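You operate a simulated robot arm through the tools that you are given. There is no shell and no other tool.

Carry out the task below with a simulated robot arm. There is one attempt and no reset: what you move stays moved.

## Task
Swap the dryer's pink bottle for a blue one, with the inlet valve closed and the air bled off.
Fine: pink one into the spent tub, the spare blue one stays, lid closed, then the inlet valve open till the gauge is back up. Set down upright: pink bottle, blue bottle. Where these are worked on the way, their far stop is far enough and under half their travel is too little: inlet valve.

Only the result counts: the job must be done as asked and must still hold three seconds after the hand-in. Knocking over, shifting, dropping, spilling or breaking anything else fails it. Lids that push on must go on centred and level and be pressed home; caps that screw on are set level and turned clockwise until they are tight.

## Robot
A 6-joint arm with a fingered hand, fixed in place. Base frame: the origin is at the foot of the arm, x ahead of it, y to its left, z up. Lengths are in mm, angles in rad, forces in N, time in s.
With the tool pointing down near the work surface it reaches from about 300 to 700 mm from the base axis. Its first joint turns from -2.897 to 2.897 rad. Payload 4 kg.
The TCP is the grasp point between the finger pads, 22 mm short of the fingertips. In the tool frame z runs along the fingers and y along their closing line. The gripper opens to 112 mm. The gripper's body begins 60 mm behind the TCP. The gripper is a hand of 4 fingers: y runs from the thumb to the fingers, the wrist lies at [0, 0, -218] in the tool frame.
Orientation is told as [roll, pitch, yaw] about the base's x, y, z axes, in that order, counted from this pose: with the fingers straight down and closing along the base's y, the tool's x points along the base's -x, its y along +y and its z along -z.

## Interface
- The arm moves only by the tool arm_command. Its argument "plan" is text: rows parted by semicolons, each of 6 numbers parted by spaces: the shift along the tool's x, y, z in mm, then the turn, a rotation vector about the tool's x, y, z in rad. In form: dx dy dz ax ay az; .... A call has 1 to 20 rows; each row shifts and turns the commanded pose from where the row before left it, along the tool's axes as they then stand. Rows are played at 5 a second. More than 50 mm and 0.15 rad between two rows, and nothing of the call is played. A pose out of reach is approached as far as the arm can. The call stops where the force on the tool passes 90 N (or 10 N more than at its start, if that is more) or the arm is blocked; 0.2 s more then pass. In this call time passes only in rows, and 0.2 s behind the last. The reply holds the time, the measured pose of the TCP, the force on the tool along the base axes, the opening and the grip force, in the units named above and with some noise, with the torque about the TCP (base axes, N m) and any sound that the robot's microphone picked up.
- Cameras (640 x 400 px; columns grow to the right, rows downward): "scene" is fixed at [393.2, 498.7, 1666.5]; the picture's right is [-1.00, -0.06, 0.00], its down [-0.04, 0.77, -0.63] and it looks along [0.04, -0.63, -0.77] (base axes); focal length 344 px, centre (320, 200). "wrist" rides on the gripper at [69, 4, -83] in the tool frame; the picture's right is [-0.06, 1.00, 0.00], its down [-0.76, -0.05, -0.64] and it looks along [-0.64, -0.04, 0.77] (tool axes); focal length 243 px, centre (320, 200). There is no depth. A picture from a camera that has moved, and an enlarged one, comes with that camera's place and axes in the base frame and with its lens. The place of the scene camera against the robot may be out by one fixed shift of up to 18 mm in any direction.
- camera(camera): a new picture of that camera. The clock stands still meanwhile.
- finger_targets(finger1, finger2, finger3, thumb_bend): sets how far each is bent, from 0 (flat) to 1 (curled in); at 0.3 the hand is open as for a grip, at 0.7 the pads meet at the TCP. One left out holds its place. A second passes; each finger stops where it meets its share of the squeeze, and holds until it gets a number again. It is the only way to open and close the hand. It gives what a move gives, with no picture; readings hold the bend of each and the force on the fingers (four entries, about 0 where the hand has none), thumb and palm.
- close_up(camera, box): a new picture of the part [left, top, right, bottom] of that camera's present view, enlarged. The clock stands still meanwhile.
- hand_in(): hands the job in; it is judged then, once.

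Nothing tells you positions but the pictures and the camera data. Unless the task says otherwise, let go and move clear before handing in.

The tools are called by a JSON object that holds its "op" and its "data". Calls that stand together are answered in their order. arm_command: Moves the arm, as the interface text tells. Its arguments: {"type":"object","properties":{"plan":{"type":"string"}},"required":["plan"]} The other tools are called the same way: finger_targets (finger1, finger2, finger3, thumb_bend) moves the fingers one by one; camera (camera) takes a picture; close_up (camera, box) takes an enlarged picture of a part of a camera's view; hand_in () hands the job in.

At the start:

```text
time: 0.0
position: [326.3, 4.9, 1303.4]
orientation: [0.001, -0.001, 0.0]
force: [0.0, -1.1, -0.2]
torque: [0.0, 0.03, 0.01]
gripper_width: 111.9
grip_force: 0.0
shape: jaw
bend: [0.3, 0.3, 0.3, 0.3]
finger forces: [0.0, 0.0, 0.1, 0.0, 0.1, 0.0]
```

scene: 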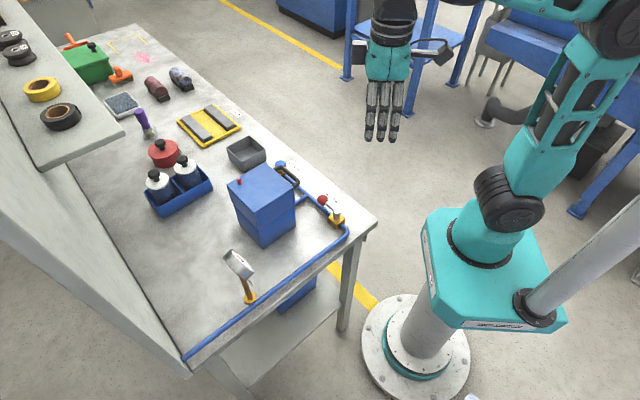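
wrist: 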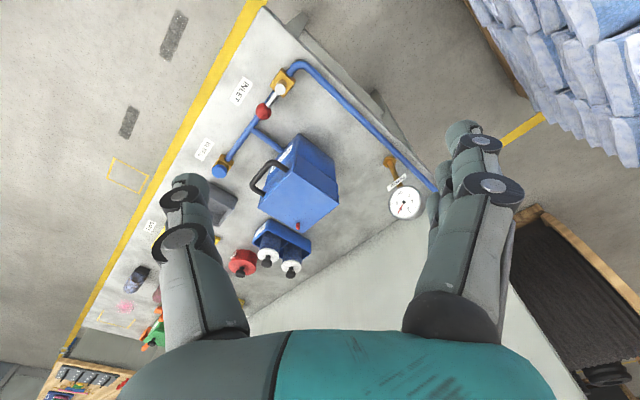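

I see a workbench with a blue dryer box with a lid and handle, a tray with two bottles, a grey tub, a pipe with two valves (inlet and another), and a gauge. I'll take enlarged pictures first to read the labels and locate everything.

{"op": "close_up", "data": {"camera": "scene", "box": [220, 130, 380, 310]}}

{"op": "close_up", "data": {"camera": "scene", "box": [60, 20, 260, 220]}}

{"op": "close_up", "data": {"camera": "wrist", "box": [180, 50, 440, 290]}}

```text
2.22 times, centred on (300, 220) of scene
camera zoom: at [393.2, 498.7, 1666.5], right [-1.0, -0.06, 0.0], down [-0.04, 0.77, -0.63], along [0.04, -0.63, -0.77], focal length 765 px, centre (364, 156)
```

zoom: 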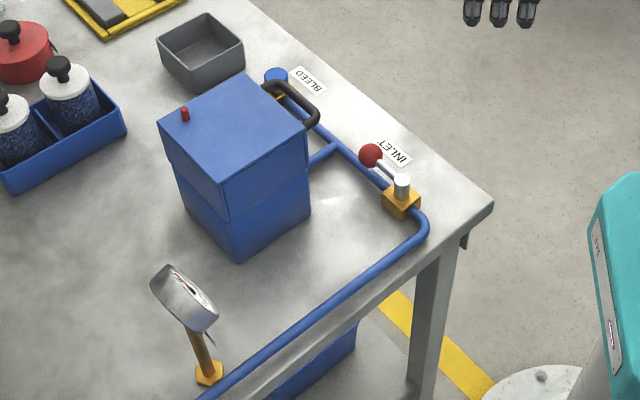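

```text
2.00 times, centred on (160, 120) of scene
camera zoom: at [393.2, 498.7, 1666.5], right [-1.0, -0.06, 0.0], down [-0.04, 0.77, -0.63], along [0.04, -0.63, -0.77], focal length 688 px, centre (640, 360)
```

zoom: 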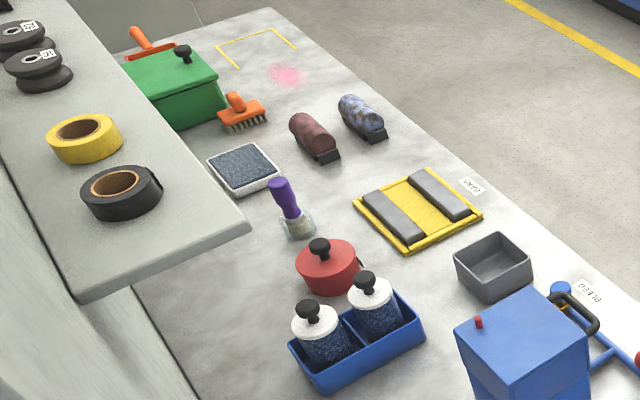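

```text
1.67 times, centred on (310, 170) of wrist
camera zoom: at [257.9, 8.1, 1385.8], right [0.06, 1.0, 0.0], down [0.76, -0.05, 0.64], along [0.64, -0.04, -0.77], focal length 404 px, centre (337, 250)
```

zoom: 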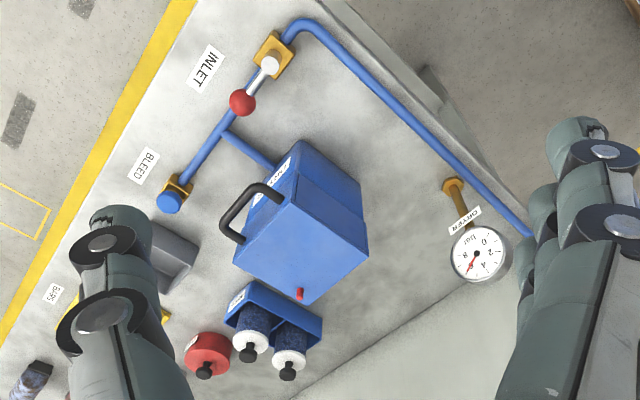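

The bench stands diagonally in front of the arm; the dryer's lid is up near z≈1020 and the inlet ball handle near (423,-113,911). I'll enlarge the labels, tub, tray and gauge before moving.

{"op": "close_up", "data": {"camera": "wrist", "box": [190, 60, 320, 160]}}

{"op": "close_up", "data": {"camera": "wrist", "box": [200, 180, 330, 290]}}

{"op": "close_up", "data": {"camera": "wrist", "box": [360, 150, 440, 230]}}

{"op": "close_up", "data": {"camera": "scene", "box": [220, 130, 300, 200]}}

{"op": "close_up", "data": {"camera": "scene", "box": [130, 130, 220, 220]}}

{"op": "close_up", "data": {"camera": "scene", "box": [270, 150, 360, 240]}}

```text
4.00 times, centred on (255, 110) of wrist
camera zoom: at [257.9, 8.1, 1385.8], right [0.06, 1.0, 0.0], down [0.76, -0.05, 0.64], along [0.64, -0.04, -0.77], focal length 970 px, centre (580, 560)
```

zoom: 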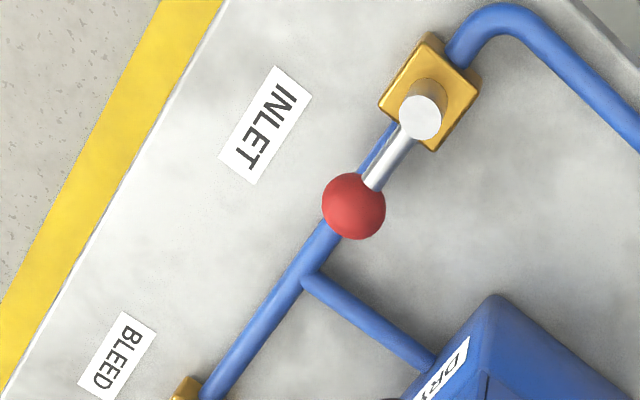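

```text
3.64 times, centred on (265, 235) of wrist
camera zoom: at [257.9, 8.1, 1385.8], right [0.06, 1.0, 0.0], down [0.76, -0.05, 0.64], along [0.64, -0.04, -0.77], focal length 882 px, centre (520, 73)
```

zoom: 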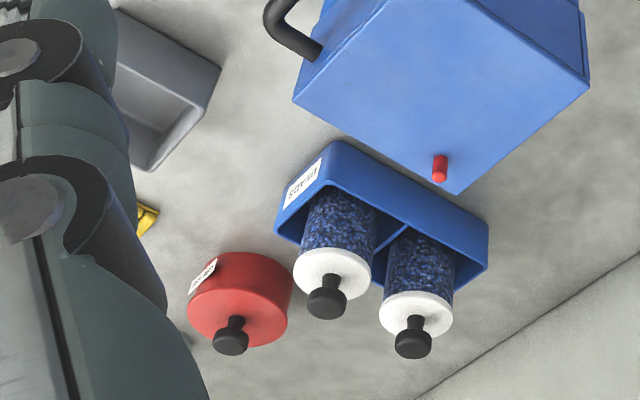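

```text
5.00 times, centred on (400, 190) of wrist
camera zoom: at [257.9, 8.1, 1385.8], right [0.06, 1.0, 0.0], down [0.76, -0.05, 0.64], along [0.64, -0.04, -0.77], focal length 1213 px, centre (-80, 250)
```

zoom: 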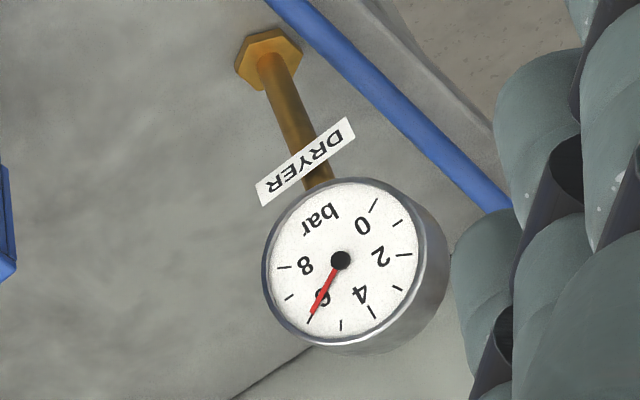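

```text
5.71 times, centred on (260, 165) of scene
camera zoom: at [393.2, 498.7, 1666.5], right [-1.0, -0.06, 0.0], down [-0.04, 0.77, -0.63], along [0.04, -0.63, -0.77], focal length 1967 px, centre (663, 400)
```

zoom: 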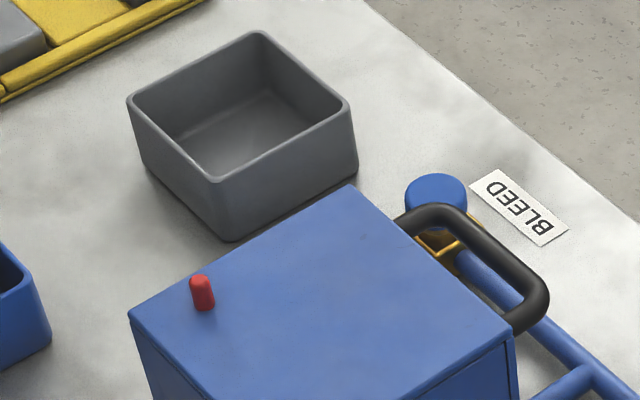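

```text
4.44 times, centred on (175, 175) of scene
camera zoom: at [393.2, 498.7, 1666.5], right [-1.0, -0.06, 0.0], down [-0.04, 0.77, -0.63], along [0.04, -0.63, -0.77], focal length 1530 px, centre (964, 311)
```

zoom: 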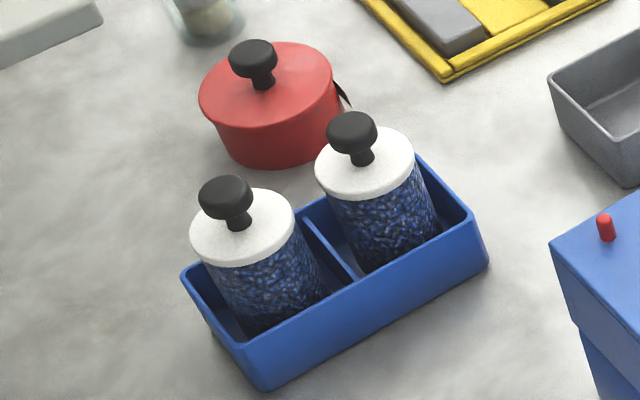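

```text
4.44 times, centred on (315, 195) of scene
camera zoom: at [393.2, 498.7, 1666.5], right [-1.0, -0.06, 0.0], down [-0.04, 0.77, -0.63], along [0.04, -0.63, -0.77], focal length 1530 px, centre (342, 222)
```

zoom: 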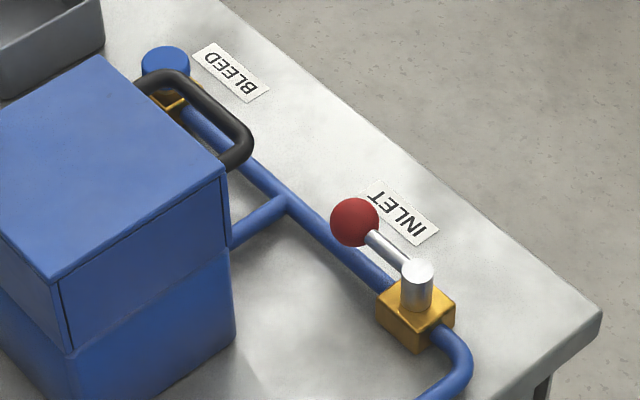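

Table top is about z=870; inlet stem about (384,-71), lever pointing along the pipe (open), bleed knob about (564,-253), bottles about (824,-178) and (887,-120), tub about (673,-288). I'll move the hand lower for a closer look from the wrist camera.

{"op": "arm_command", "data": {"plan": "0 -13 40 0 0 0; 0 -13 40 0 0 0; 0 -13 40 0 0 0; 0 -13 40 0 0 0; 0 -13 40 0 0 0"}}

{"op": "camera", "data": {"camera": "wrist"}}

```text
time: 1.2
position: [326.3, -60.7, 1102.7]
orientation: [0.001, -0.001, 0.001]
force: [0.3, 0.8, -0.1]
torque: [0.01, 0.01, 0.02]
gripper_width: 112.1
grip_force: 0.0
shape: jaw
bend: [0.3, 0.3, 0.3, 0.3]
finger forces: [0.1, 0.1, 0.0, 0.0, 0.0, 0.0]
```

```text
taken
camera wrist: at [257.9, -56.6, 1185.7], right [0.06, 1.0, 0.0], down [0.76, -0.05, 0.64], along [0.64, -0.04, -0.77], focal length 243 px, centre (320, 200)
```

wrist: 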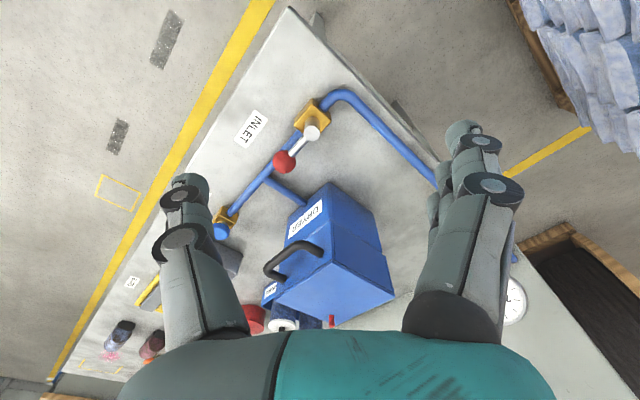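

The wrist view shows the inlet lever, dryer front with handle, and lid with red pin. I'll enlarge it for measuring.

{"op": "close_up", "data": {"camera": "wrist", "box": [200, 80, 400, 205]}}

{"op": "close_up", "data": {"camera": "wrist", "box": [240, 180, 400, 335]}}

```text
3.20 times, centred on (300, 142) of wrist
camera zoom: at [257.9, -56.6, 1185.7], right [0.06, 1.0, 0.0], down [0.76, -0.05, 0.64], along [0.64, -0.04, -0.77], focal length 776 px, centre (384, 384)
```

zoom: 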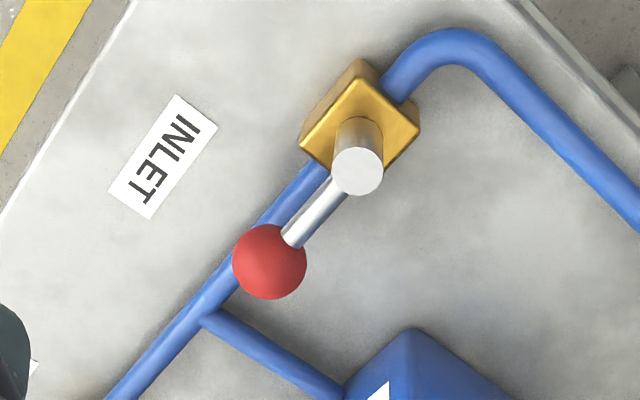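

```text
2.58 times, centred on (320, 258) of wrist
camera zoom: at [257.9, -56.6, 1185.7], right [0.06, 1.0, 0.0], down [0.76, -0.05, 0.64], along [0.64, -0.04, -0.77], focal length 626 px, centre (320, 52)
```

zoom: 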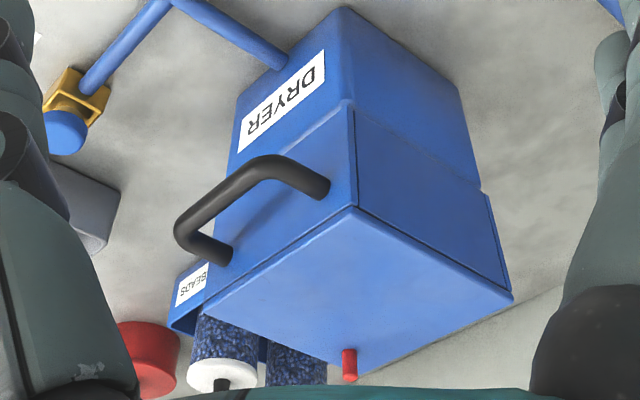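

The inlet lever stem is about (387,-75), its red ball about (428,-115,900), lever lying at −45° along the pipe. I'll yaw the hand −45° to line up with the bench and look closer.

{"op": "arm_command", "data": {"plan": "0 0 0 0 0 0.131; 0 0 0 0 0 0.131; 0 0 0 0 0 0.131; 0 0 0 0 0 0.131; 0 0 0 0 0 0.131; 0 0 0 0 0 0.13; -26 16 31 0 0 0; -26 16 31 0 0 0"}}

{"op": "camera", "data": {"camera": "wrist"}}

{"op": "camera", "data": {"camera": "scene"}}

```text
time: 3.0
position: [387.5, -73.7, 1039.7]
orientation: [0.0, 0.001, -0.787]
force: [0.0, 0.4, -0.3]
torque: [-0.01, -0.03, -0.02]
gripper_width: 111.8
grip_force: 0.0
shape: jaw
bend: [0.3, 0.3, 0.3, 0.3]
finger forces: [0.1, 0.1, 0.1, 0.0, 0.0, 0.0]
```

```text
taken
camera wrist: at [341.0, -23.0, 1122.1], right [0.75, 0.66, 0.0], down [0.51, -0.58, 0.64], along [0.42, -0.48, -0.77], focal length 243 px, centre (320, 200)
```

wrist: 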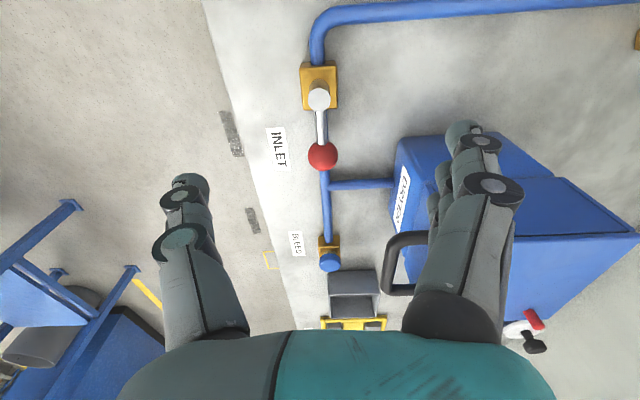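

```text
taken
```

scene: 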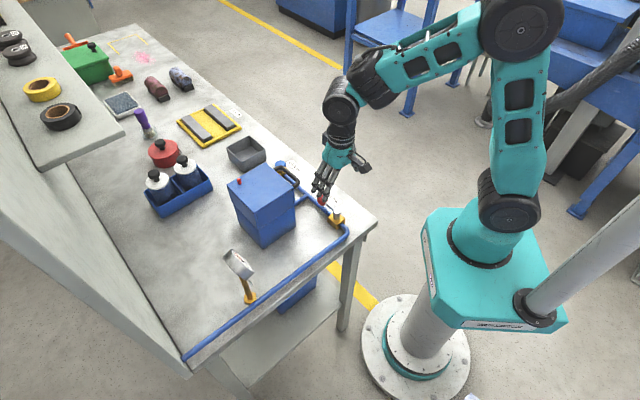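

The hand is now aligned with the bench; the lever points straight down in this picture. I'll enlarge the inlet and bleed areas.

{"op": "close_up", "data": {"camera": "wrist", "box": [240, 50, 400, 180]}}

{"op": "close_up", "data": {"camera": "wrist", "box": [270, 210, 430, 335]}}

```text
3.08 times, centred on (320, 115) of wrist
camera zoom: at [341.0, -23.0, 1122.1], right [0.75, 0.66, 0.0], down [0.51, -0.58, 0.64], along [0.42, -0.48, -0.77], focal length 746 px, centre (320, 462)
```

zoom: 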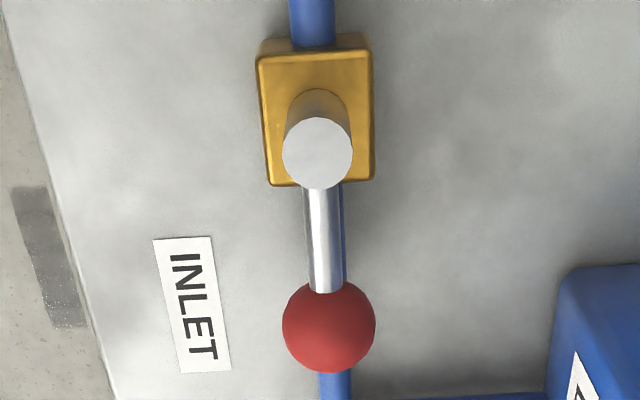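

```text
3.20 times, centred on (350, 272) of wrist
camera zoom: at [341.0, -23.0, 1122.1], right [0.75, 0.66, 0.0], down [0.51, -0.58, 0.64], along [0.42, -0.48, -0.77], focal length 776 px, centre (224, -32)
```

zoom: 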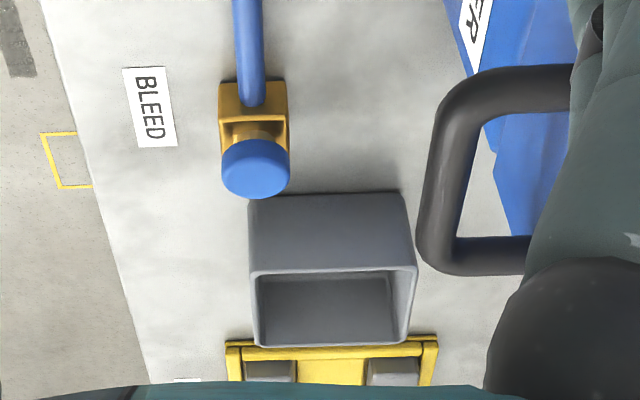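

The ball handle is at (426.5,-115,901), stem at (386,-75), table top at z≈852, bleed button at (559,-247,898). I'll lower the open hand so the three fingers stand on the dryer side of the ball, tips just above the pipe, ready to swing the lever.

{"op": "arm_command", "data": {"plan": "-19 -13 0 0 0 0; -19 -13 0 0 0 0; -19 -11 0 0 0 0; 0 0 40 0 0 0; 0 0 40 0 0 0; 0 0 30 0 0 0; 0 0 21 0 0 0"}}

{"op": "camera", "data": {"camera": "wrist"}}

{"op": "close_up", "data": {"camera": "scene", "box": [270, 140, 400, 250]}}

```text
time: 4.6
position: [399.2, -141.3, 909.5]
orientation: [-0.001, 0.001, -0.785]
force: [-0.2, -1.0, 0.4]
torque: [0.0, 0.03, -0.01]
gripper_width: 111.8
grip_force: 0.1
shape: jaw
bend: [0.3, 0.3, 0.3, 0.3]
finger forces: [0.1, 0.0, 0.1, 0.0, 0.1, 0.1]
```

```text
taken
camera wrist: at [354.3, -89.8, 992.4], right [0.75, 0.66, 0.0], down [0.51, -0.58, 0.64], along [0.42, -0.48, -0.77], focal length 243 px, centre (320, 200)
```

wrist: 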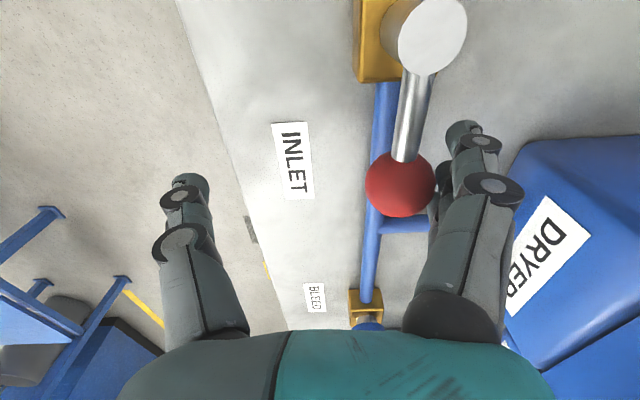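

```text
3.64 times, centred on (335, 195) of scene
camera zoom: at [393.2, 498.7, 1666.5], right [-1.0, -0.06, 0.0], down [-0.04, 0.77, -0.63], along [0.04, -0.63, -0.77], focal length 1252 px, centre (266, 218)
```

zoom: 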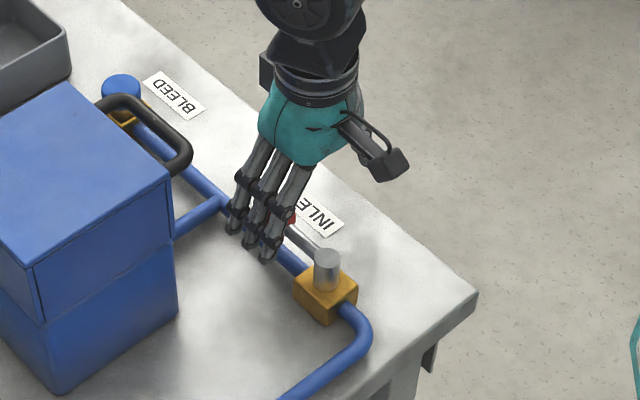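

The fingers stand between the ball and the dryer. I'll begin swinging the lever clockwise about its stem, a short way first, and check whether it yields.

{"op": "arm_command", "data": {"plan": "0 -5 0 0 0 0; 3.3 -4.2 0 0 0 0.075; 3.3 -4.2 0 0 0 0.075; 3.3 -4.2 0 0 0 0.075; 3.3 -4.2 0 0 0 0.075"}}

{"op": "camera", "data": {"camera": "wrist"}}

```text
time: 5.8
position: [375.4, -145.4, 910.1]
orientation: [0.0, 0.001, -1.09]
force: [0.7, 0.8, 0.8]
torque: [0.04, 0.0, 0.01]
gripper_width: 111.9
grip_force: 0.0
shape: jaw
bend: [0.3, 0.29, 0.3, 0.3]
finger forces: [0.0, 0.5, 0.0, 0.0, 0.0, 0.0]
```

```text
taken
camera wrist: at [347.8, -82.3, 992.6], right [0.91, 0.41, 0.0], down [0.31, -0.7, 0.64], along [0.26, -0.59, -0.77], focal length 243 px, centre (320, 200)
```

wrist: 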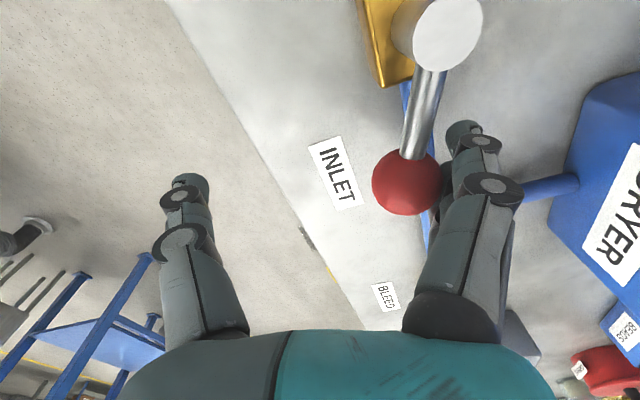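

The lever swings easily clockwise. I'll carry on round toward its far stop.

{"op": "arm_command", "data": {"plan": "6.7 -8.1 0 0 0 0.15; 6.7 -8.1 0 0 0 0.15; 6.7 -8.1 0 0 0 0.15; 6.7 -8.1 0 0 0 0.15; 6.7 -8.1 0 0 0 0.15; 6.7 -8.1 0 0 0 0.15; 3.3 -4.1 0 0 0 0.075; 3.3 -4.1 0 0 0 0.075; 3.3 -4.1 0 0 0 0.075"}}

{"op": "camera", "data": {"camera": "wrist"}}

{"op": "close_up", "data": {"camera": "scene", "box": [220, 140, 400, 310]}}

```text
time: 7.8
position: [317.2, -96.0, 910.2]
orientation: [-0.003, -0.001, -2.213]
force: [0.2, -0.6, 0.5]
torque: [-0.05, -0.01, 0.03]
gripper_width: 112.0
grip_force: 0.1
shape: jaw
bend: [0.3, 0.29, 0.3, 0.3]
finger forces: [0.0, 0.6, 0.0, 0.0, 0.0, 0.0]
```

```text
taken
camera wrist: at [363.6, -44.7, 992.6], right [0.76, -0.65, 0.0], down [-0.5, -0.58, 0.64], along [-0.42, -0.49, -0.77], focal length 243 px, centre (320, 200)
```

wrist: 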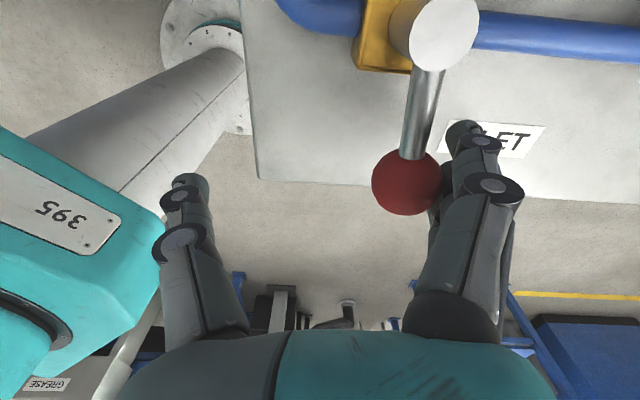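

```text
2.35 times, centred on (310, 225) of scene
camera zoom: at [393.2, 498.7, 1666.5], right [-1.0, -0.06, 0.0], down [-0.04, 0.77, -0.63], along [0.04, -0.63, -0.77], focal length 810 px, centre (344, 141)
```

zoom: 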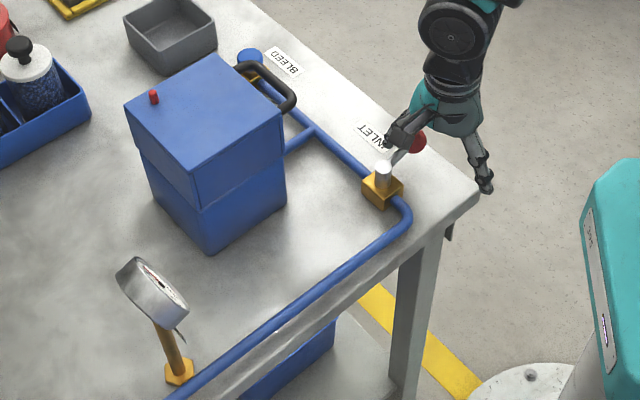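

The lever is almost square to the pipe. A few more small steps to find the stop.

{"op": "arm_command", "data": {"plan": "2.2 -2.8 0 0 0 0.05; 2.2 -2.8 0 0 0 0.05; 2.2 -2.8 0 0 0 0.05; 2.2 -2.8 0 0 0 0.05"}}

{"op": "camera", "data": {"camera": "wrist"}}

```text
time: 8.8
position: [315.2, -83.5, 910.2]
orientation: [0.003, 0.0, -2.41]
force: [1.1, -0.8, 0.0]
torque: [0.05, 0.03, 0.05]
gripper_width: 112.1
grip_force: 0.1
shape: jaw
bend: [0.3, 0.27, 0.3, 0.3]
finger forces: [0.0, 1.9, 0.0, 0.1, 0.0, 0.1]
```

```text
taken
camera wrist: at [371.2, -40.8, 993.1], right [0.62, -0.79, 0.0], down [-0.6, -0.47, 0.64], along [-0.5, -0.4, -0.77], focal length 243 px, centre (320, 200)
```

wrist: 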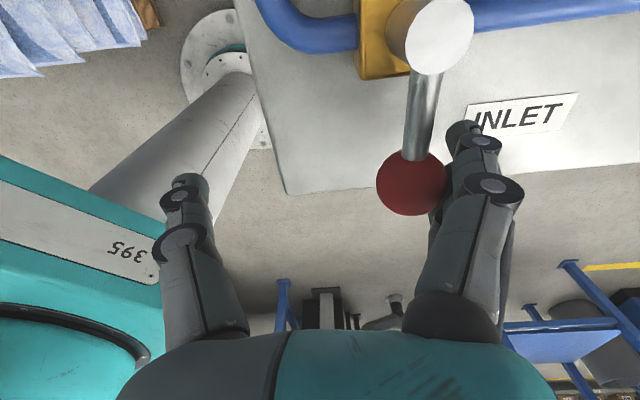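

The finger force rose and the ball is falling behind, so the stop seems reached; one more small push to confirm, then I'll look at the gauge.

{"op": "arm_command", "data": {"plan": "2.2 -2.8 0 0 0 0.05; 1 -2.8 0 0 0 0.0"}}

{"op": "close_up", "data": {"camera": "scene", "box": [320, 170, 400, 240]}}

{"op": "close_up", "data": {"camera": "scene", "box": [210, 240, 280, 310]}}

```text
time: 9.4
position: [315.3, -76.8, 910.4]
orientation: [0.001, 0.001, -2.461]
force: [3.4, -4.5, -1.3]
torque: [0.08, 0.07, -0.03]
gripper_width: 112.0
grip_force: 0.0
shape: jaw
bend: [0.3, 0.23, 0.3, 0.3]
finger forces: [0.0, 4.8, 0.1, 0.0, 0.0, 0.0]
```

```text
5.71 times, centred on (360, 205) of scene
camera zoom: at [393.2, 498.7, 1666.5], right [-1.0, -0.06, 0.0], down [-0.04, 0.77, -0.63], along [0.04, -0.63, -0.77], focal length 1967 px, centre (91, 171)
```

zoom: 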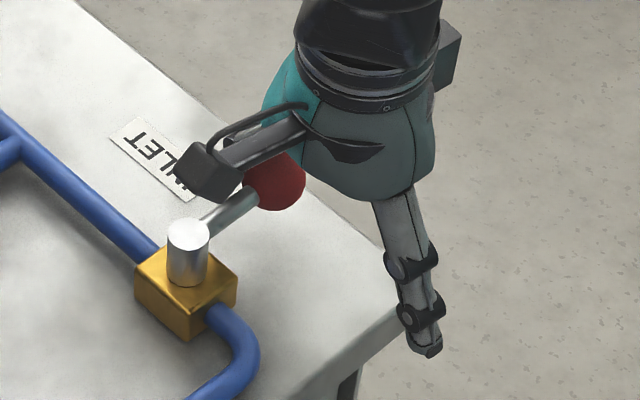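

```text
5.71 times, centred on (245, 275) of scene
camera zoom: at [393.2, 498.7, 1666.5], right [-1.0, -0.06, 0.0], down [-0.04, 0.77, -0.63], along [0.04, -0.63, -0.77], focal length 1967 px, centre (749, -229)
```

zoom: 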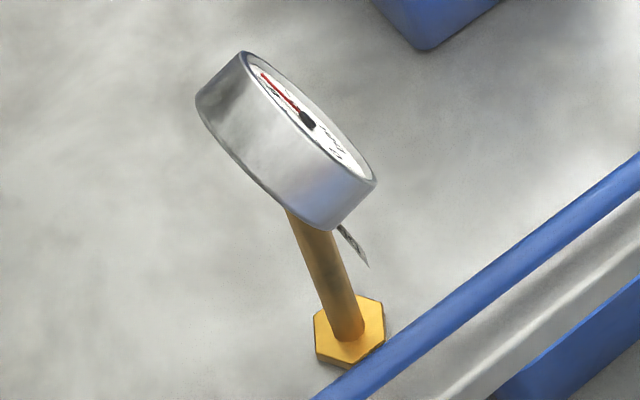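

The lever is firmly at its far stop, pointing across the pipe (closed). I'll back the fingers off, lift clear, and turn the hand so the camera looks toward the dryer front and bleed button.

{"op": "arm_command", "data": {"plan": "0 5 0 0 0 0; 0 5 0 0 0 0; 0 3 -40 0 0 0; 0 0 -45 0 0 0; 0 0 -45 0 0 0; 0 0 -40 0 0 0; 0 0 0 0 0 -0.15; 0 0 0 0 0 -0.15; 0 0 0 0 0 -0.15; 0 0 0 0 0 -0.15; 0 0 0 0 0 -0.15; 0 0 0 0 0 -0.15; 0 0 0 0 0 -0.15; 0 0 0 0 0 -0.15; 0 0 0 0 0 -0.15; 0 0 0 0 0 -0.15; 0 0 0 0 0 -0.15; 0 0 0 0 0 -0.15"}}

{"op": "camera", "data": {"camera": "scene"}}

{"op": "camera", "data": {"camera": "wrist"}}

```text
time: 13.2
position: [322.4, -86.4, 1079.1]
orientation: [0.001, 0.001, -0.658]
force: [-0.4, -0.6, 0.6]
torque: [0.02, -0.01, -0.02]
gripper_width: 111.9
grip_force: 0.1
shape: jaw
bend: [0.3, 0.3, 0.3, 0.3]
finger forces: [0.0, 0.1, 0.0, 0.1, 0.0, 0.1]
```

```text
taken
```

scene: 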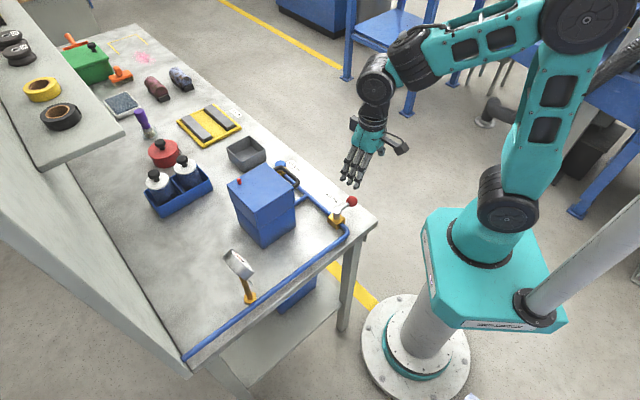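

```text
taken
camera wrist: at [271.1, -41.2, 1162.7], right [0.66, 0.75, 0.0], down [0.58, -0.51, 0.64], along [0.48, -0.42, -0.77], focal length 243 px, centre (320, 200)
```

wrist: 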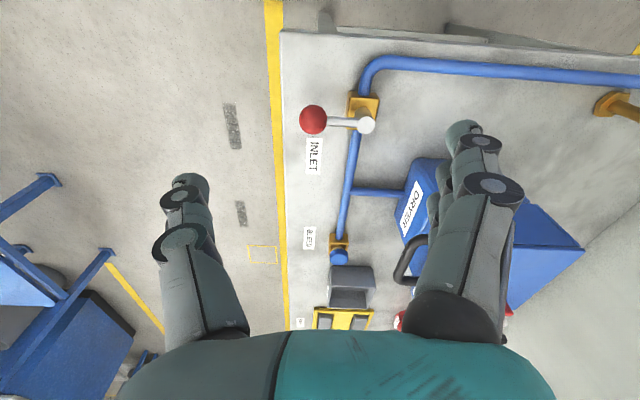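

The inlet ball now points across the pipe. I'll finish turning the hand (camera on the front side, facing the dryer) and move over toward the bleed button.

{"op": "arm_command", "data": {"plan": "0 0 0 0 0 -0.15; 0 0 0 0 0 -0.15; 0 0 0 0 0 -0.15; 0 0 0 0 0 -0.15; 0 0 0 0 0 -0.15; 0 0 0 0 0 -0.15; 0 0 0 0 0 -0.15; 0 0 0 0 0 -0.15; 0 0 0 0 0 -0.15; 0 0 0 0 0 -0.093; -2 -42.6 0 0 0 0; -2 -42.6 0 0 0 0; -2 -42.6 0 0 0 0; -2 -42.6 0 0 0 0; -2 -42.6 0 0 0 0"}}

{"op": "camera", "data": {"camera": "wrist"}}

```text
time: 16.4
position: [480.6, -231.8, 1080.3]
orientation: [-0.002, -0.001, 0.782]
force: [-0.3, 0.5, 0.3]
torque: [-0.02, 0.0, -0.01]
gripper_width: 112.0
grip_force: 0.1
shape: jaw
bend: [0.3, 0.3, 0.3, 0.3]
finger forces: [0.1, 0.0, 0.0, 0.1, 0.1, 0.0]
```

```text
taken
camera wrist: at [428.1, -278.5, 1163.4], right [-0.66, 0.75, 0.0], down [0.58, 0.5, 0.64], along [0.48, 0.42, -0.77], focal length 243 px, centre (320, 200)
```

wrist: 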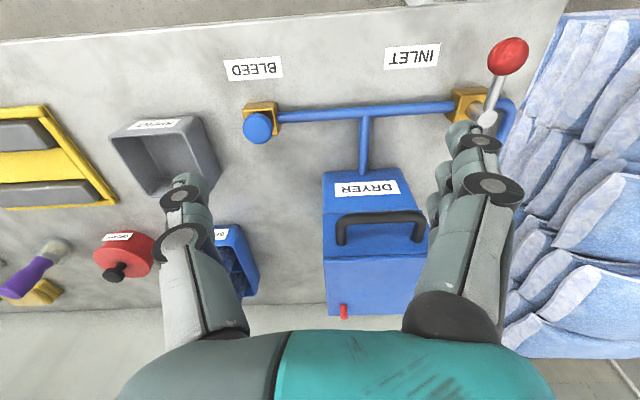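

I can see the bleed button, tub, red pot, tray and dryer front in one view. I'll enlarge each to read the labels and measure.

{"op": "close_up", "data": {"camera": "wrist", "box": [90, 90, 300, 220]}}

{"op": "close_up", "data": {"camera": "wrist", "box": [80, 210, 280, 335]}}

{"op": "close_up", "data": {"camera": "wrist", "box": [300, 150, 460, 335]}}

```text
3.05 times, centred on (195, 155) of wrist
camera zoom: at [428.1, -278.5, 1163.4], right [-0.66, 0.75, 0.0], down [0.58, 0.5, 0.64], along [0.48, 0.42, -0.77], focal length 739 px, centre (701, 337)
```

zoom: 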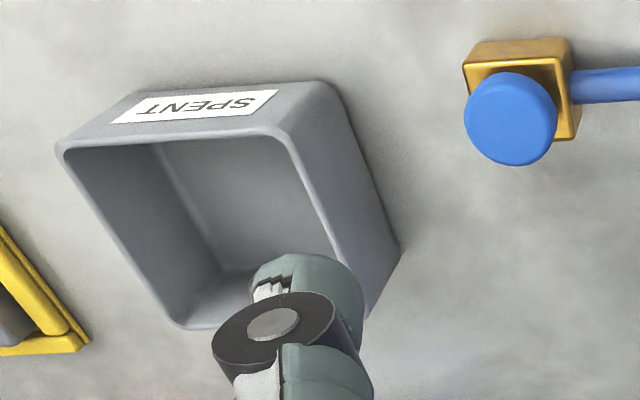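

```text
3.20 times, centred on (180, 272) of wrist
camera zoom: at [428.1, -278.5, 1163.4], right [-0.66, 0.75, 0.0], down [0.58, 0.5, 0.64], along [0.48, 0.42, -0.77], focal length 776 px, centre (768, -32)
```

zoom: 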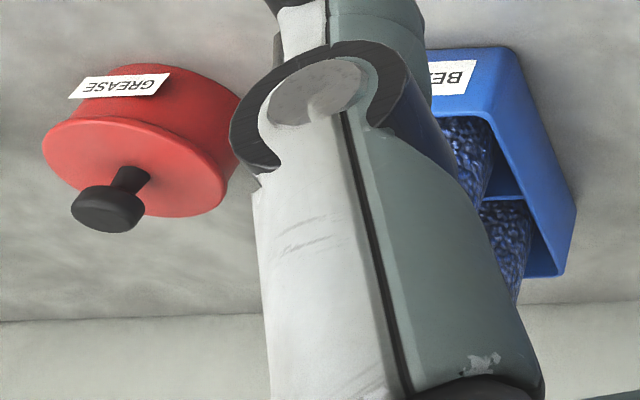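

```text
2.16 times, centred on (380, 242) of wrist
camera zoom: at [428.1, -278.5, 1163.4], right [-0.66, 0.75, 0.0], down [0.58, 0.5, 0.64], along [0.48, 0.42, -0.77], focal length 525 px, centre (190, 108)
```

zoom: 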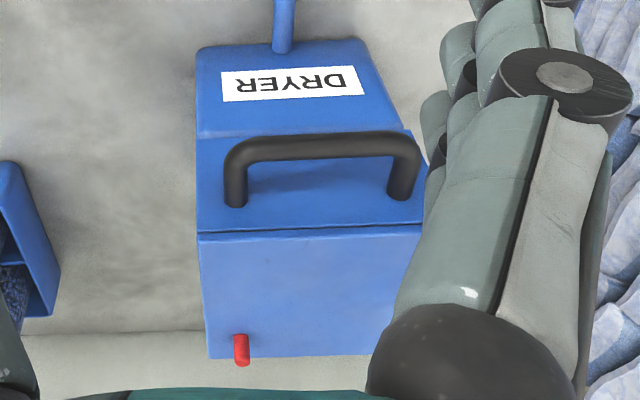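

The tub reads SPENT, the red pot is grease, the tray is BEADS. The dryer handle bar runs at about 279 mm "in" from the bench axis, z≈988. Now I'll go over the bleed button for a closer look.

{"op": "arm_command", "data": {"plan": "-15 -39 0 0 0 0; -15 -39 0 0 0 0; -15 0 33 0 0 0; 0 0 33 0 0 0; 0 0 34 0 0 0"}}

{"op": "camera", "data": {"camera": "wrist"}}

{"op": "close_up", "data": {"camera": "wrist", "box": [240, 50, 400, 180]}}

```text
time: 17.6
position: [565.0, -255.2, 980.5]
orientation: [-0.001, -0.001, 0.782]
force: [-0.6, 0.0, 0.4]
torque: [-0.02, 0.02, 0.01]
gripper_width: 111.9
grip_force: 0.1
shape: jaw
bend: [0.3, 0.3, 0.3, 0.3]
finger forces: [0.0, 0.0, 0.0, 0.0, 0.0, 0.1]
```

```text
taken
camera wrist: at [514.3, -301.2, 1062.3], right [-0.66, 0.75, 0.0], down [0.58, 0.5, 0.64], along [0.48, 0.42, -0.77], focal length 243 px, centre (320, 200)
```

wrist: 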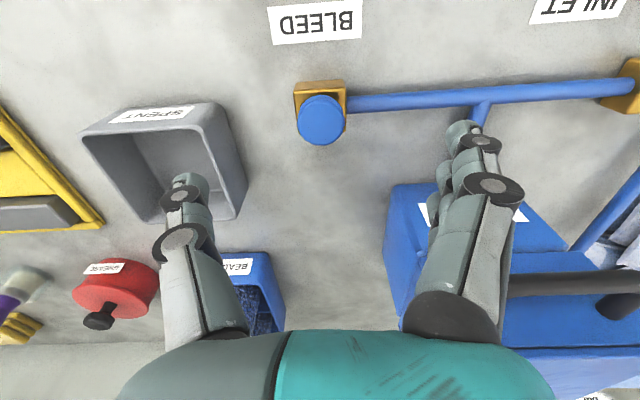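

```text
3.08 times, centred on (320, 115) of wrist
camera zoom: at [514.3, -301.2, 1062.3], right [-0.66, 0.75, 0.0], down [0.58, 0.5, 0.64], along [0.48, 0.42, -0.77], focal length 746 px, centre (320, 462)
```

zoom: 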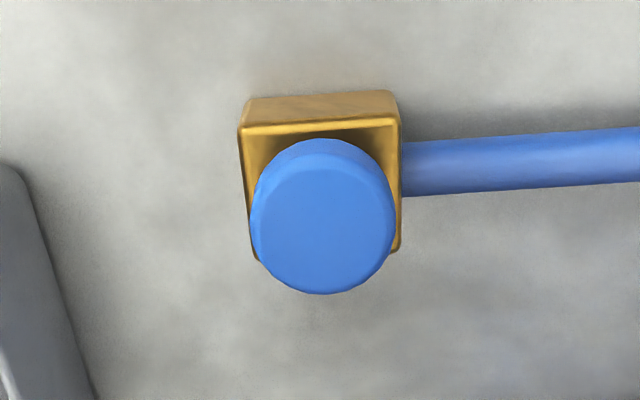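

The bleed is a smooth round push button at (566,-255), top z≈892, directly under the TCP. I'll close the fingers and come down on it.

{"op": "finger_targets", "data": {"finger1": 0.7, "finger2": 0.7, "finger3": 0.7, "thumb_bend": 0.7}}

{"op": "arm_command", "data": {"plan": "0 0 30 0 0 0; 0 0 28 0 0 0; 0 0 0 0 0 0"}}

{"op": "camera", "data": {"camera": "wrist"}}

{"op": "close_up", "data": {"camera": "scene", "box": [230, 120, 350, 210]}}

```text
time: 18.6
position: [567.0, -254.6, 979.6]
orientation: [-0.001, -0.001, 0.782]
force: [0.1, -0.7, 0.5]
torque: [0.02, 0.01, -0.02]
gripper_width: 9.6
grip_force: 0.0
shape: fingers
bend: [0.7, 0.7, 0.7, 0.7]
finger forces: [0.0, 0.0, 0.0, 0.0, 0.0, 0.0]
```

```text
time: 19.4
position: [566.9, -255.4, 922.8]
orientation: [0.0, -0.002, 0.781]
force: [-0.2, -0.5, -0.3]
torque: [-0.03, 0.0, 0.04]
gripper_width: 9.8
grip_force: 0.0
shape: fingers
bend: [0.7, 0.7, 0.7, 0.7]
finger forces: [0.0, 0.1, 0.0, 0.1, 0.0, 0.0]
```

```text
taken
camera wrist: at [514.2, -301.6, 1005.0], right [-0.66, 0.75, 0.0], down [0.58, 0.5, 0.64], along [0.48, 0.42, -0.77], focal length 243 px, centre (320, 200)
```

wrist: 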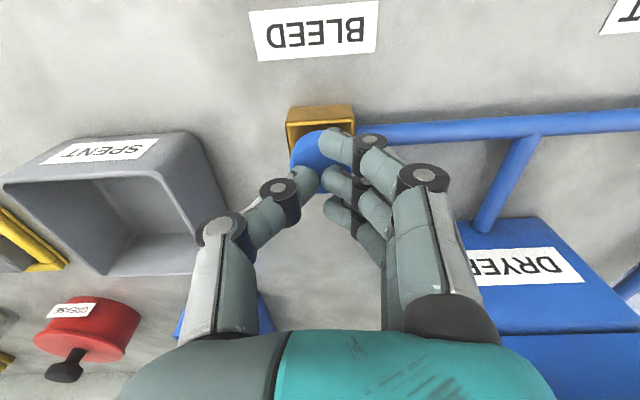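

```text
4.44 times, centred on (290, 165) of scene
camera zoom: at [393.2, 498.7, 1666.5], right [-1.0, -0.06, 0.0], down [-0.04, 0.77, -0.63], along [0.04, -0.63, -0.77], focal length 1530 px, centre (453, 356)
```

zoom: 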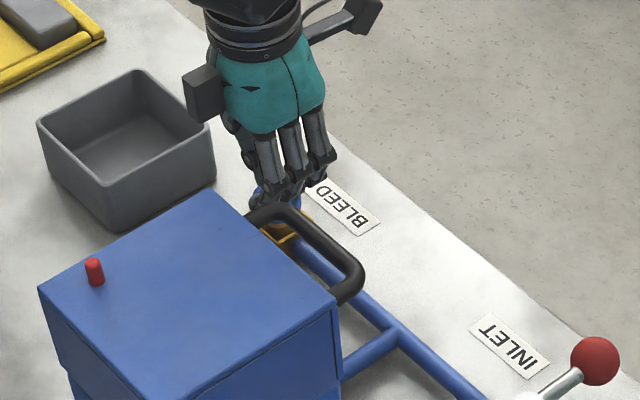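

The curled fingers are just above the button. I'll press down in small steps.

{"op": "arm_command", "data": {"plan": "0 0 4 0 0 0; 0 0 4 0 0 0; 0 0 3 0 0 0; 0 0 2 0 0 0"}}

{"op": "camera", "data": {"camera": "wrist"}}

```text
time: 20.4
position: [566.8, -255.4, 912.6]
orientation: [-0.005, -0.002, 0.782]
force: [-4.8, -0.5, 28.3]
torque: [-0.05, 0.07, -0.03]
gripper_width: 8.9
grip_force: 14.5
shape: fingers
bend: [0.71, 0.71, 0.71, 0.7]
finger forces: [5.6, 6.4, 5.1, 0.0, 12.3, 0.0]
heard: click
```

```text
taken
camera wrist: at [514.7, -301.4, 994.5], right [-0.66, 0.75, 0.0], down [0.57, 0.51, 0.64], along [0.49, 0.42, -0.77], focal length 243 px, centre (320, 200)
```

wrist: 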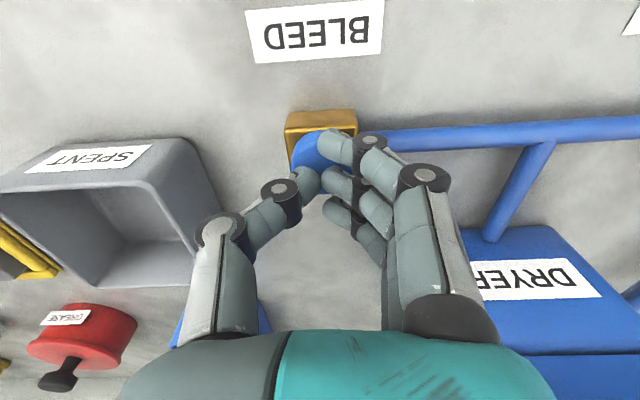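

A click and 28 N: the button is pressed. I'll hold it and watch the gauge.

{"op": "arm_command", "data": {"plan": "0 0 0 0 0 0; 0 0 0 0 0 0; 0 0 0 0 0 0; 0 0 0 0 0 0; 0 0 0 0 0 0; 0 0 0 0 0 0; 0 0 0 0 0 0; 0 0 0 0 0 0; 0 0 0 0 0 0; 0 0 0 0 0 0"}}

{"op": "close_up", "data": {"camera": "scene", "box": [215, 240, 265, 285]}}

{"op": "close_up", "data": {"camera": "scene", "box": [220, 160, 300, 210]}}

```text
time: 22.6
position: [565.7, -254.5, 910.1]
orientation: [-0.004, -0.001, 0.781]
force: [-1.9, -2.2, 38.2]
torque: [-0.15, -0.05, -0.06]
gripper_width: 9.1
grip_force: 18.4
shape: fingers
bend: [0.71, 0.71, 0.71, 0.71]
finger forces: [5.5, 6.4, 5.0, 0.0, 20.6, 0.0]
```

```text
8.89 times, centred on (240, 262) of scene
camera zoom: at [393.2, 498.7, 1666.5], right [-1.0, -0.06, 0.0], down [-0.04, 0.77, -0.63], along [0.04, -0.63, -0.77], focal length 3060 px, centre (1031, -356)
```

zoom: 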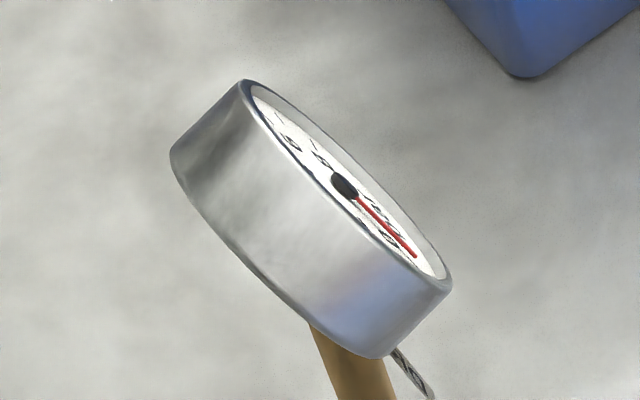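

```text
8.00 times, centred on (260, 185) of scene
camera zoom: at [393.2, 498.7, 1666.5], right [-1.0, -0.06, 0.0], down [-0.04, 0.77, -0.63], along [0.04, -0.63, -0.77], focal length 2754 px, centre (800, 320)
```

zoom: 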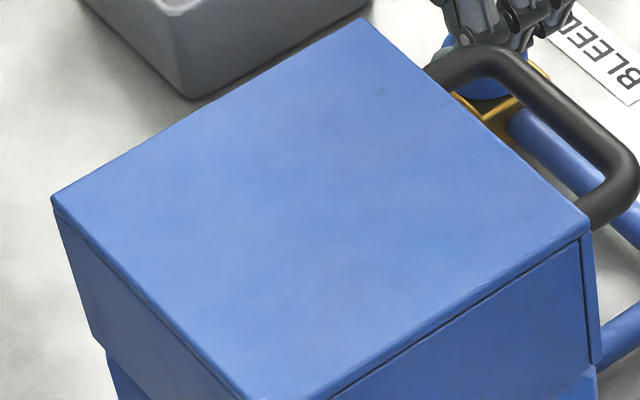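

The red pin has dropped flush and the needle has swung down. I'll hold a little longer to make sure it is fully bled, then check.

{"op": "arm_command", "data": {"plan": "0 0 0 0 0 0; 0 0 0 0 0 0; 0 0 0 0 0 0; 0 0 0 0 0 0; 0 0 0 0 0 0; 0 0 0 0 0 0; 0 0 0 0 0 0; 0 0 0 0 0 0; 0 0 0 0 0 0; 0 0 0 0 0 0; 0 0 0 0 0 0; 0 0 0 0 0 0; 0 0 0 0 0 0; 0 0 0 0 0 0; 0 0 0 0 0 0"}}

{"op": "close_up", "data": {"camera": "scene", "box": [215, 240, 265, 285]}}

```text
time: 25.8
position: [567.5, -255.4, 910.9]
orientation: [-0.003, -0.003, 0.782]
force: [0.0, -2.7, 37.9]
torque: [-0.14, -0.05, 0.0]
gripper_width: 8.9
grip_force: 18.6
shape: fingers
bend: [0.71, 0.71, 0.71, 0.71]
finger forces: [5.5, 6.2, 5.1, 0.0, 20.7, 0.0]
```

```text
8.89 times, centred on (240, 262) of scene
camera zoom: at [393.2, 498.7, 1666.5], right [-1.0, -0.06, 0.0], down [-0.04, 0.77, -0.63], along [0.04, -0.63, -0.77], focal length 3060 px, centre (1031, -356)
```

zoom: 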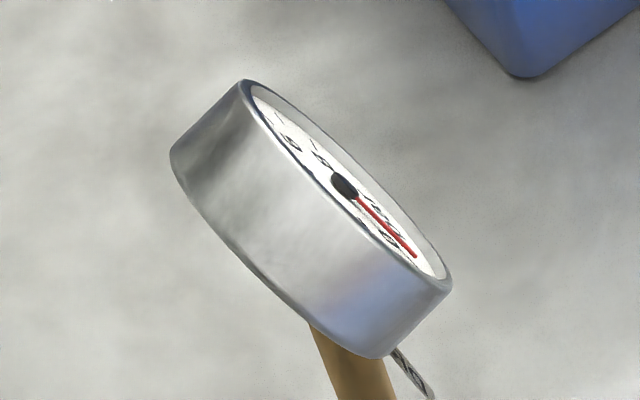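

The gauge is at zero and the lid's red pin is down, so the air is bled. I'll lift off the button, back away toward the robot, and turn the hand to face the lid handle with the thumb on the lid side.

{"op": "arm_command", "data": {"plan": "0 0 -30 0 0 0; 0 0 -40 0 0 0; 0 0 -40 0 0 0; 40 0 0 0 0 0; 30 40 0 0 0 0; 0 45 0 0 0 0; 0 45 0 0 0 0; 0 0 0 0 0 -0.15; 0 0 0 0 0 -0.15; 0 0 0 0 0 -0.15; 0 0 0 0 0 -0.15; 0 0 0 0 0 -0.15; 0 0 0 0 0 -0.15; 0 0 0 0 0 -0.15; 0 0 0 0 0 -0.15; 0 0 0 0 0 -0.15; 0 0 0 0 0 -0.15; 0 0 0 0 0 -0.074"}}

{"op": "camera", "data": {"camera": "wrist"}}

{"op": "camera", "data": {"camera": "scene"}}

```text
time: 29.6
position: [564.1, 109.3, 1139.1]
orientation: [-0.027, -0.075, 2.287]
force: [-0.3, -0.2, 0.6]
torque: [0.01, -0.02, -0.01]
gripper_width: 8.9
grip_force: 0.1
shape: fingers
bend: [0.7, 0.7, 0.7, 0.7]
finger forces: [0.0, 0.1, 0.0, 0.1, 0.0, 0.1]
out of reach, approached as far as the arm can: row 9, 10, 11, 12, 13, 14, 15, 16, 17
```

```text
taken
camera wrist: at [609.5, 47.9, 1216.3], right [-0.79, -0.61, -0.02], down [-0.45, 0.56, 0.7], along [-0.41, 0.57, -0.71], focal length 243 px, centre (320, 200)
```

wrist: 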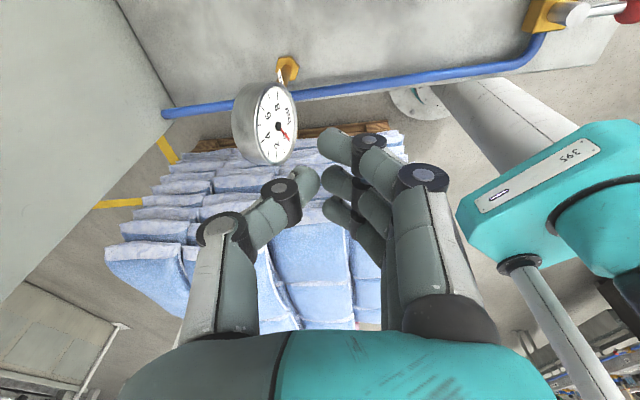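

```text
taken
```

scene: 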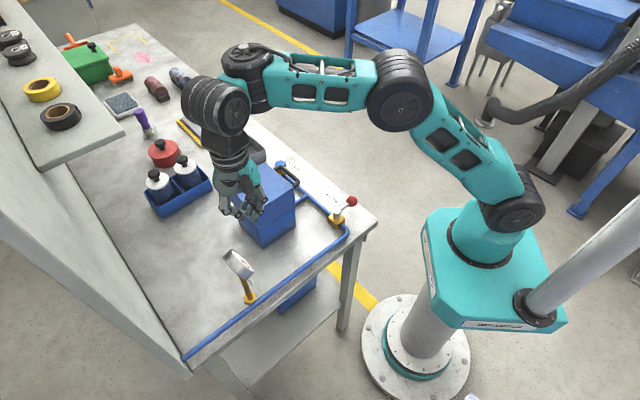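

The arm hit a wrist-joint limit while turning that way and swung aside; nothing was touched (no force). I'll raise the commanded pose first and see where the arm settles before doing anything else.

{"op": "arm_command", "data": {"plan": "0 0 -50 0 0 0; 0 0 -50 0 0 0; 0 0 0 0 0 0"}}

{"op": "camera", "data": {"camera": "scene"}}

```text
time: 30.4
position: [534.7, 98.1, 1171.9]
orientation: [-0.028, -0.075, 2.288]
force: [0.0, -0.4, -0.5]
torque: [-0.04, -0.01, 0.02]
gripper_width: 9.0
grip_force: 0.0
shape: fingers
bend: [0.7, 0.7, 0.7, 0.7]
finger forces: [0.0, 0.0, 0.0, 0.0, 0.0, 0.0]
out of reach, approached as far as the arm can: row 1, 2
```

```text
taken
```

scene: 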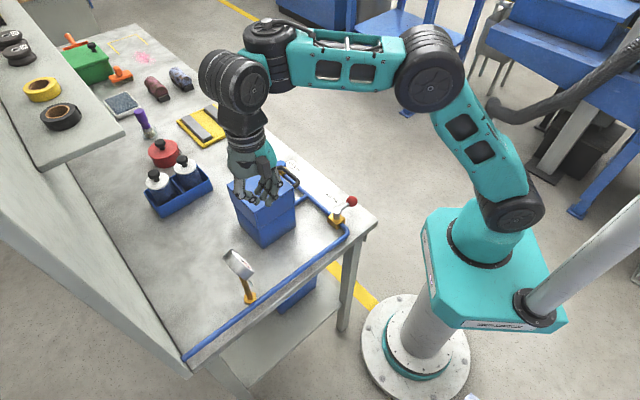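

The hand cannot take that yaw from here. I'll turn back the way I came, staying high.

{"op": "arm_command", "data": {"plan": "0 0 0 0 0 0.15; 0 0 0 0 0 0.15; 0 0 0 0 0 0.15; 0 0 0 0 0 0.15; 0 0 0 0 0 0.15; 0 0 0 0 0 0.15; 0 0 0 0 0 0.15; 0 0 0 0 0 0.15; 0 0 0 0 0 0.15; 0 0 0 0 0 0.15; 0 0 0 0 0 0.15"}}

{"op": "camera", "data": {"camera": "scene"}}

```text
time: 32.8
position: [534.8, 96.2, 1171.7]
orientation: [0.077, -0.023, 0.635]
force: [0.0, -0.6, -0.5]
torque: [-0.01, 0.01, -0.02]
gripper_width: 9.1
grip_force: 0.1
shape: fingers
bend: [0.7, 0.7, 0.7, 0.7]
finger forces: [0.1, 0.1, 0.1, 0.1, 0.1, 0.0]
```

```text
taken
```

scene: 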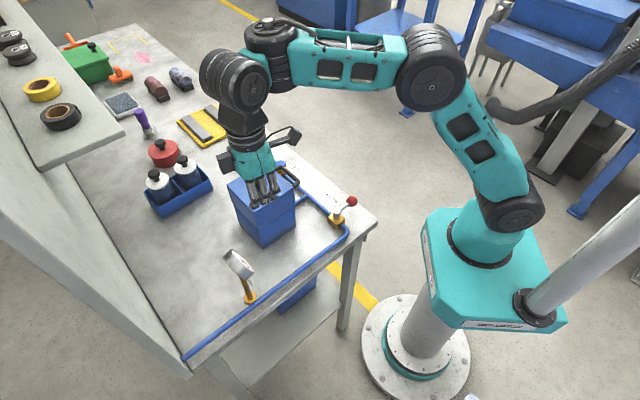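

The commanded pose re-bases when out of reach, so all is well. The wrist has its range on the clockwise side, so I'll move back in front of the dryer, staying high, and turn clockwise instead.

{"op": "arm_command", "data": {"plan": "38.8 -26 0 0 0 0; 38.8 -26 0 0 0 0; 38.8 -26 0 0 0 0; 38.8 -26 0 0 0 0; 38.8 -26 0 0 0 0; 38.8 -26 0 0 0 0; 38.8 -26 0 0 0 0; 0 0 0 0 0 0.15; 0 0 0 0 0 0.15; 0 0 0 0 0 0.15; 0 0 0 0 0 0.15; 0 0 0 0 0 0.15; 0 0 0 0 0 0.15; 0 0 0 0 0 0.15; 0 0 0 0 0 0.15; 0 0 0 0 0 0.15; 0 0 0 0 0 0.15; 0 0 0 0 0 0.15; 0 0 0 0 0 0.15; 0 0 0 0 0 0.15"}}

```text
time: 37.0
position: [446.5, -213.0, 1176.6]
orientation: [-0.01, 0.083, -1.314]
force: [0.4, 0.2, 0.3]
torque: [-0.02, 0.0, 0.05]
gripper_width: 8.9
grip_force: 0.1
shape: fingers
bend: [0.7, 0.7, 0.7, 0.7]
finger forces: [0.0, 0.1, 0.0, 0.0, 0.0, 0.1]
out of reach, approached as far as the arm can: row 2, 3, 4, 5
```

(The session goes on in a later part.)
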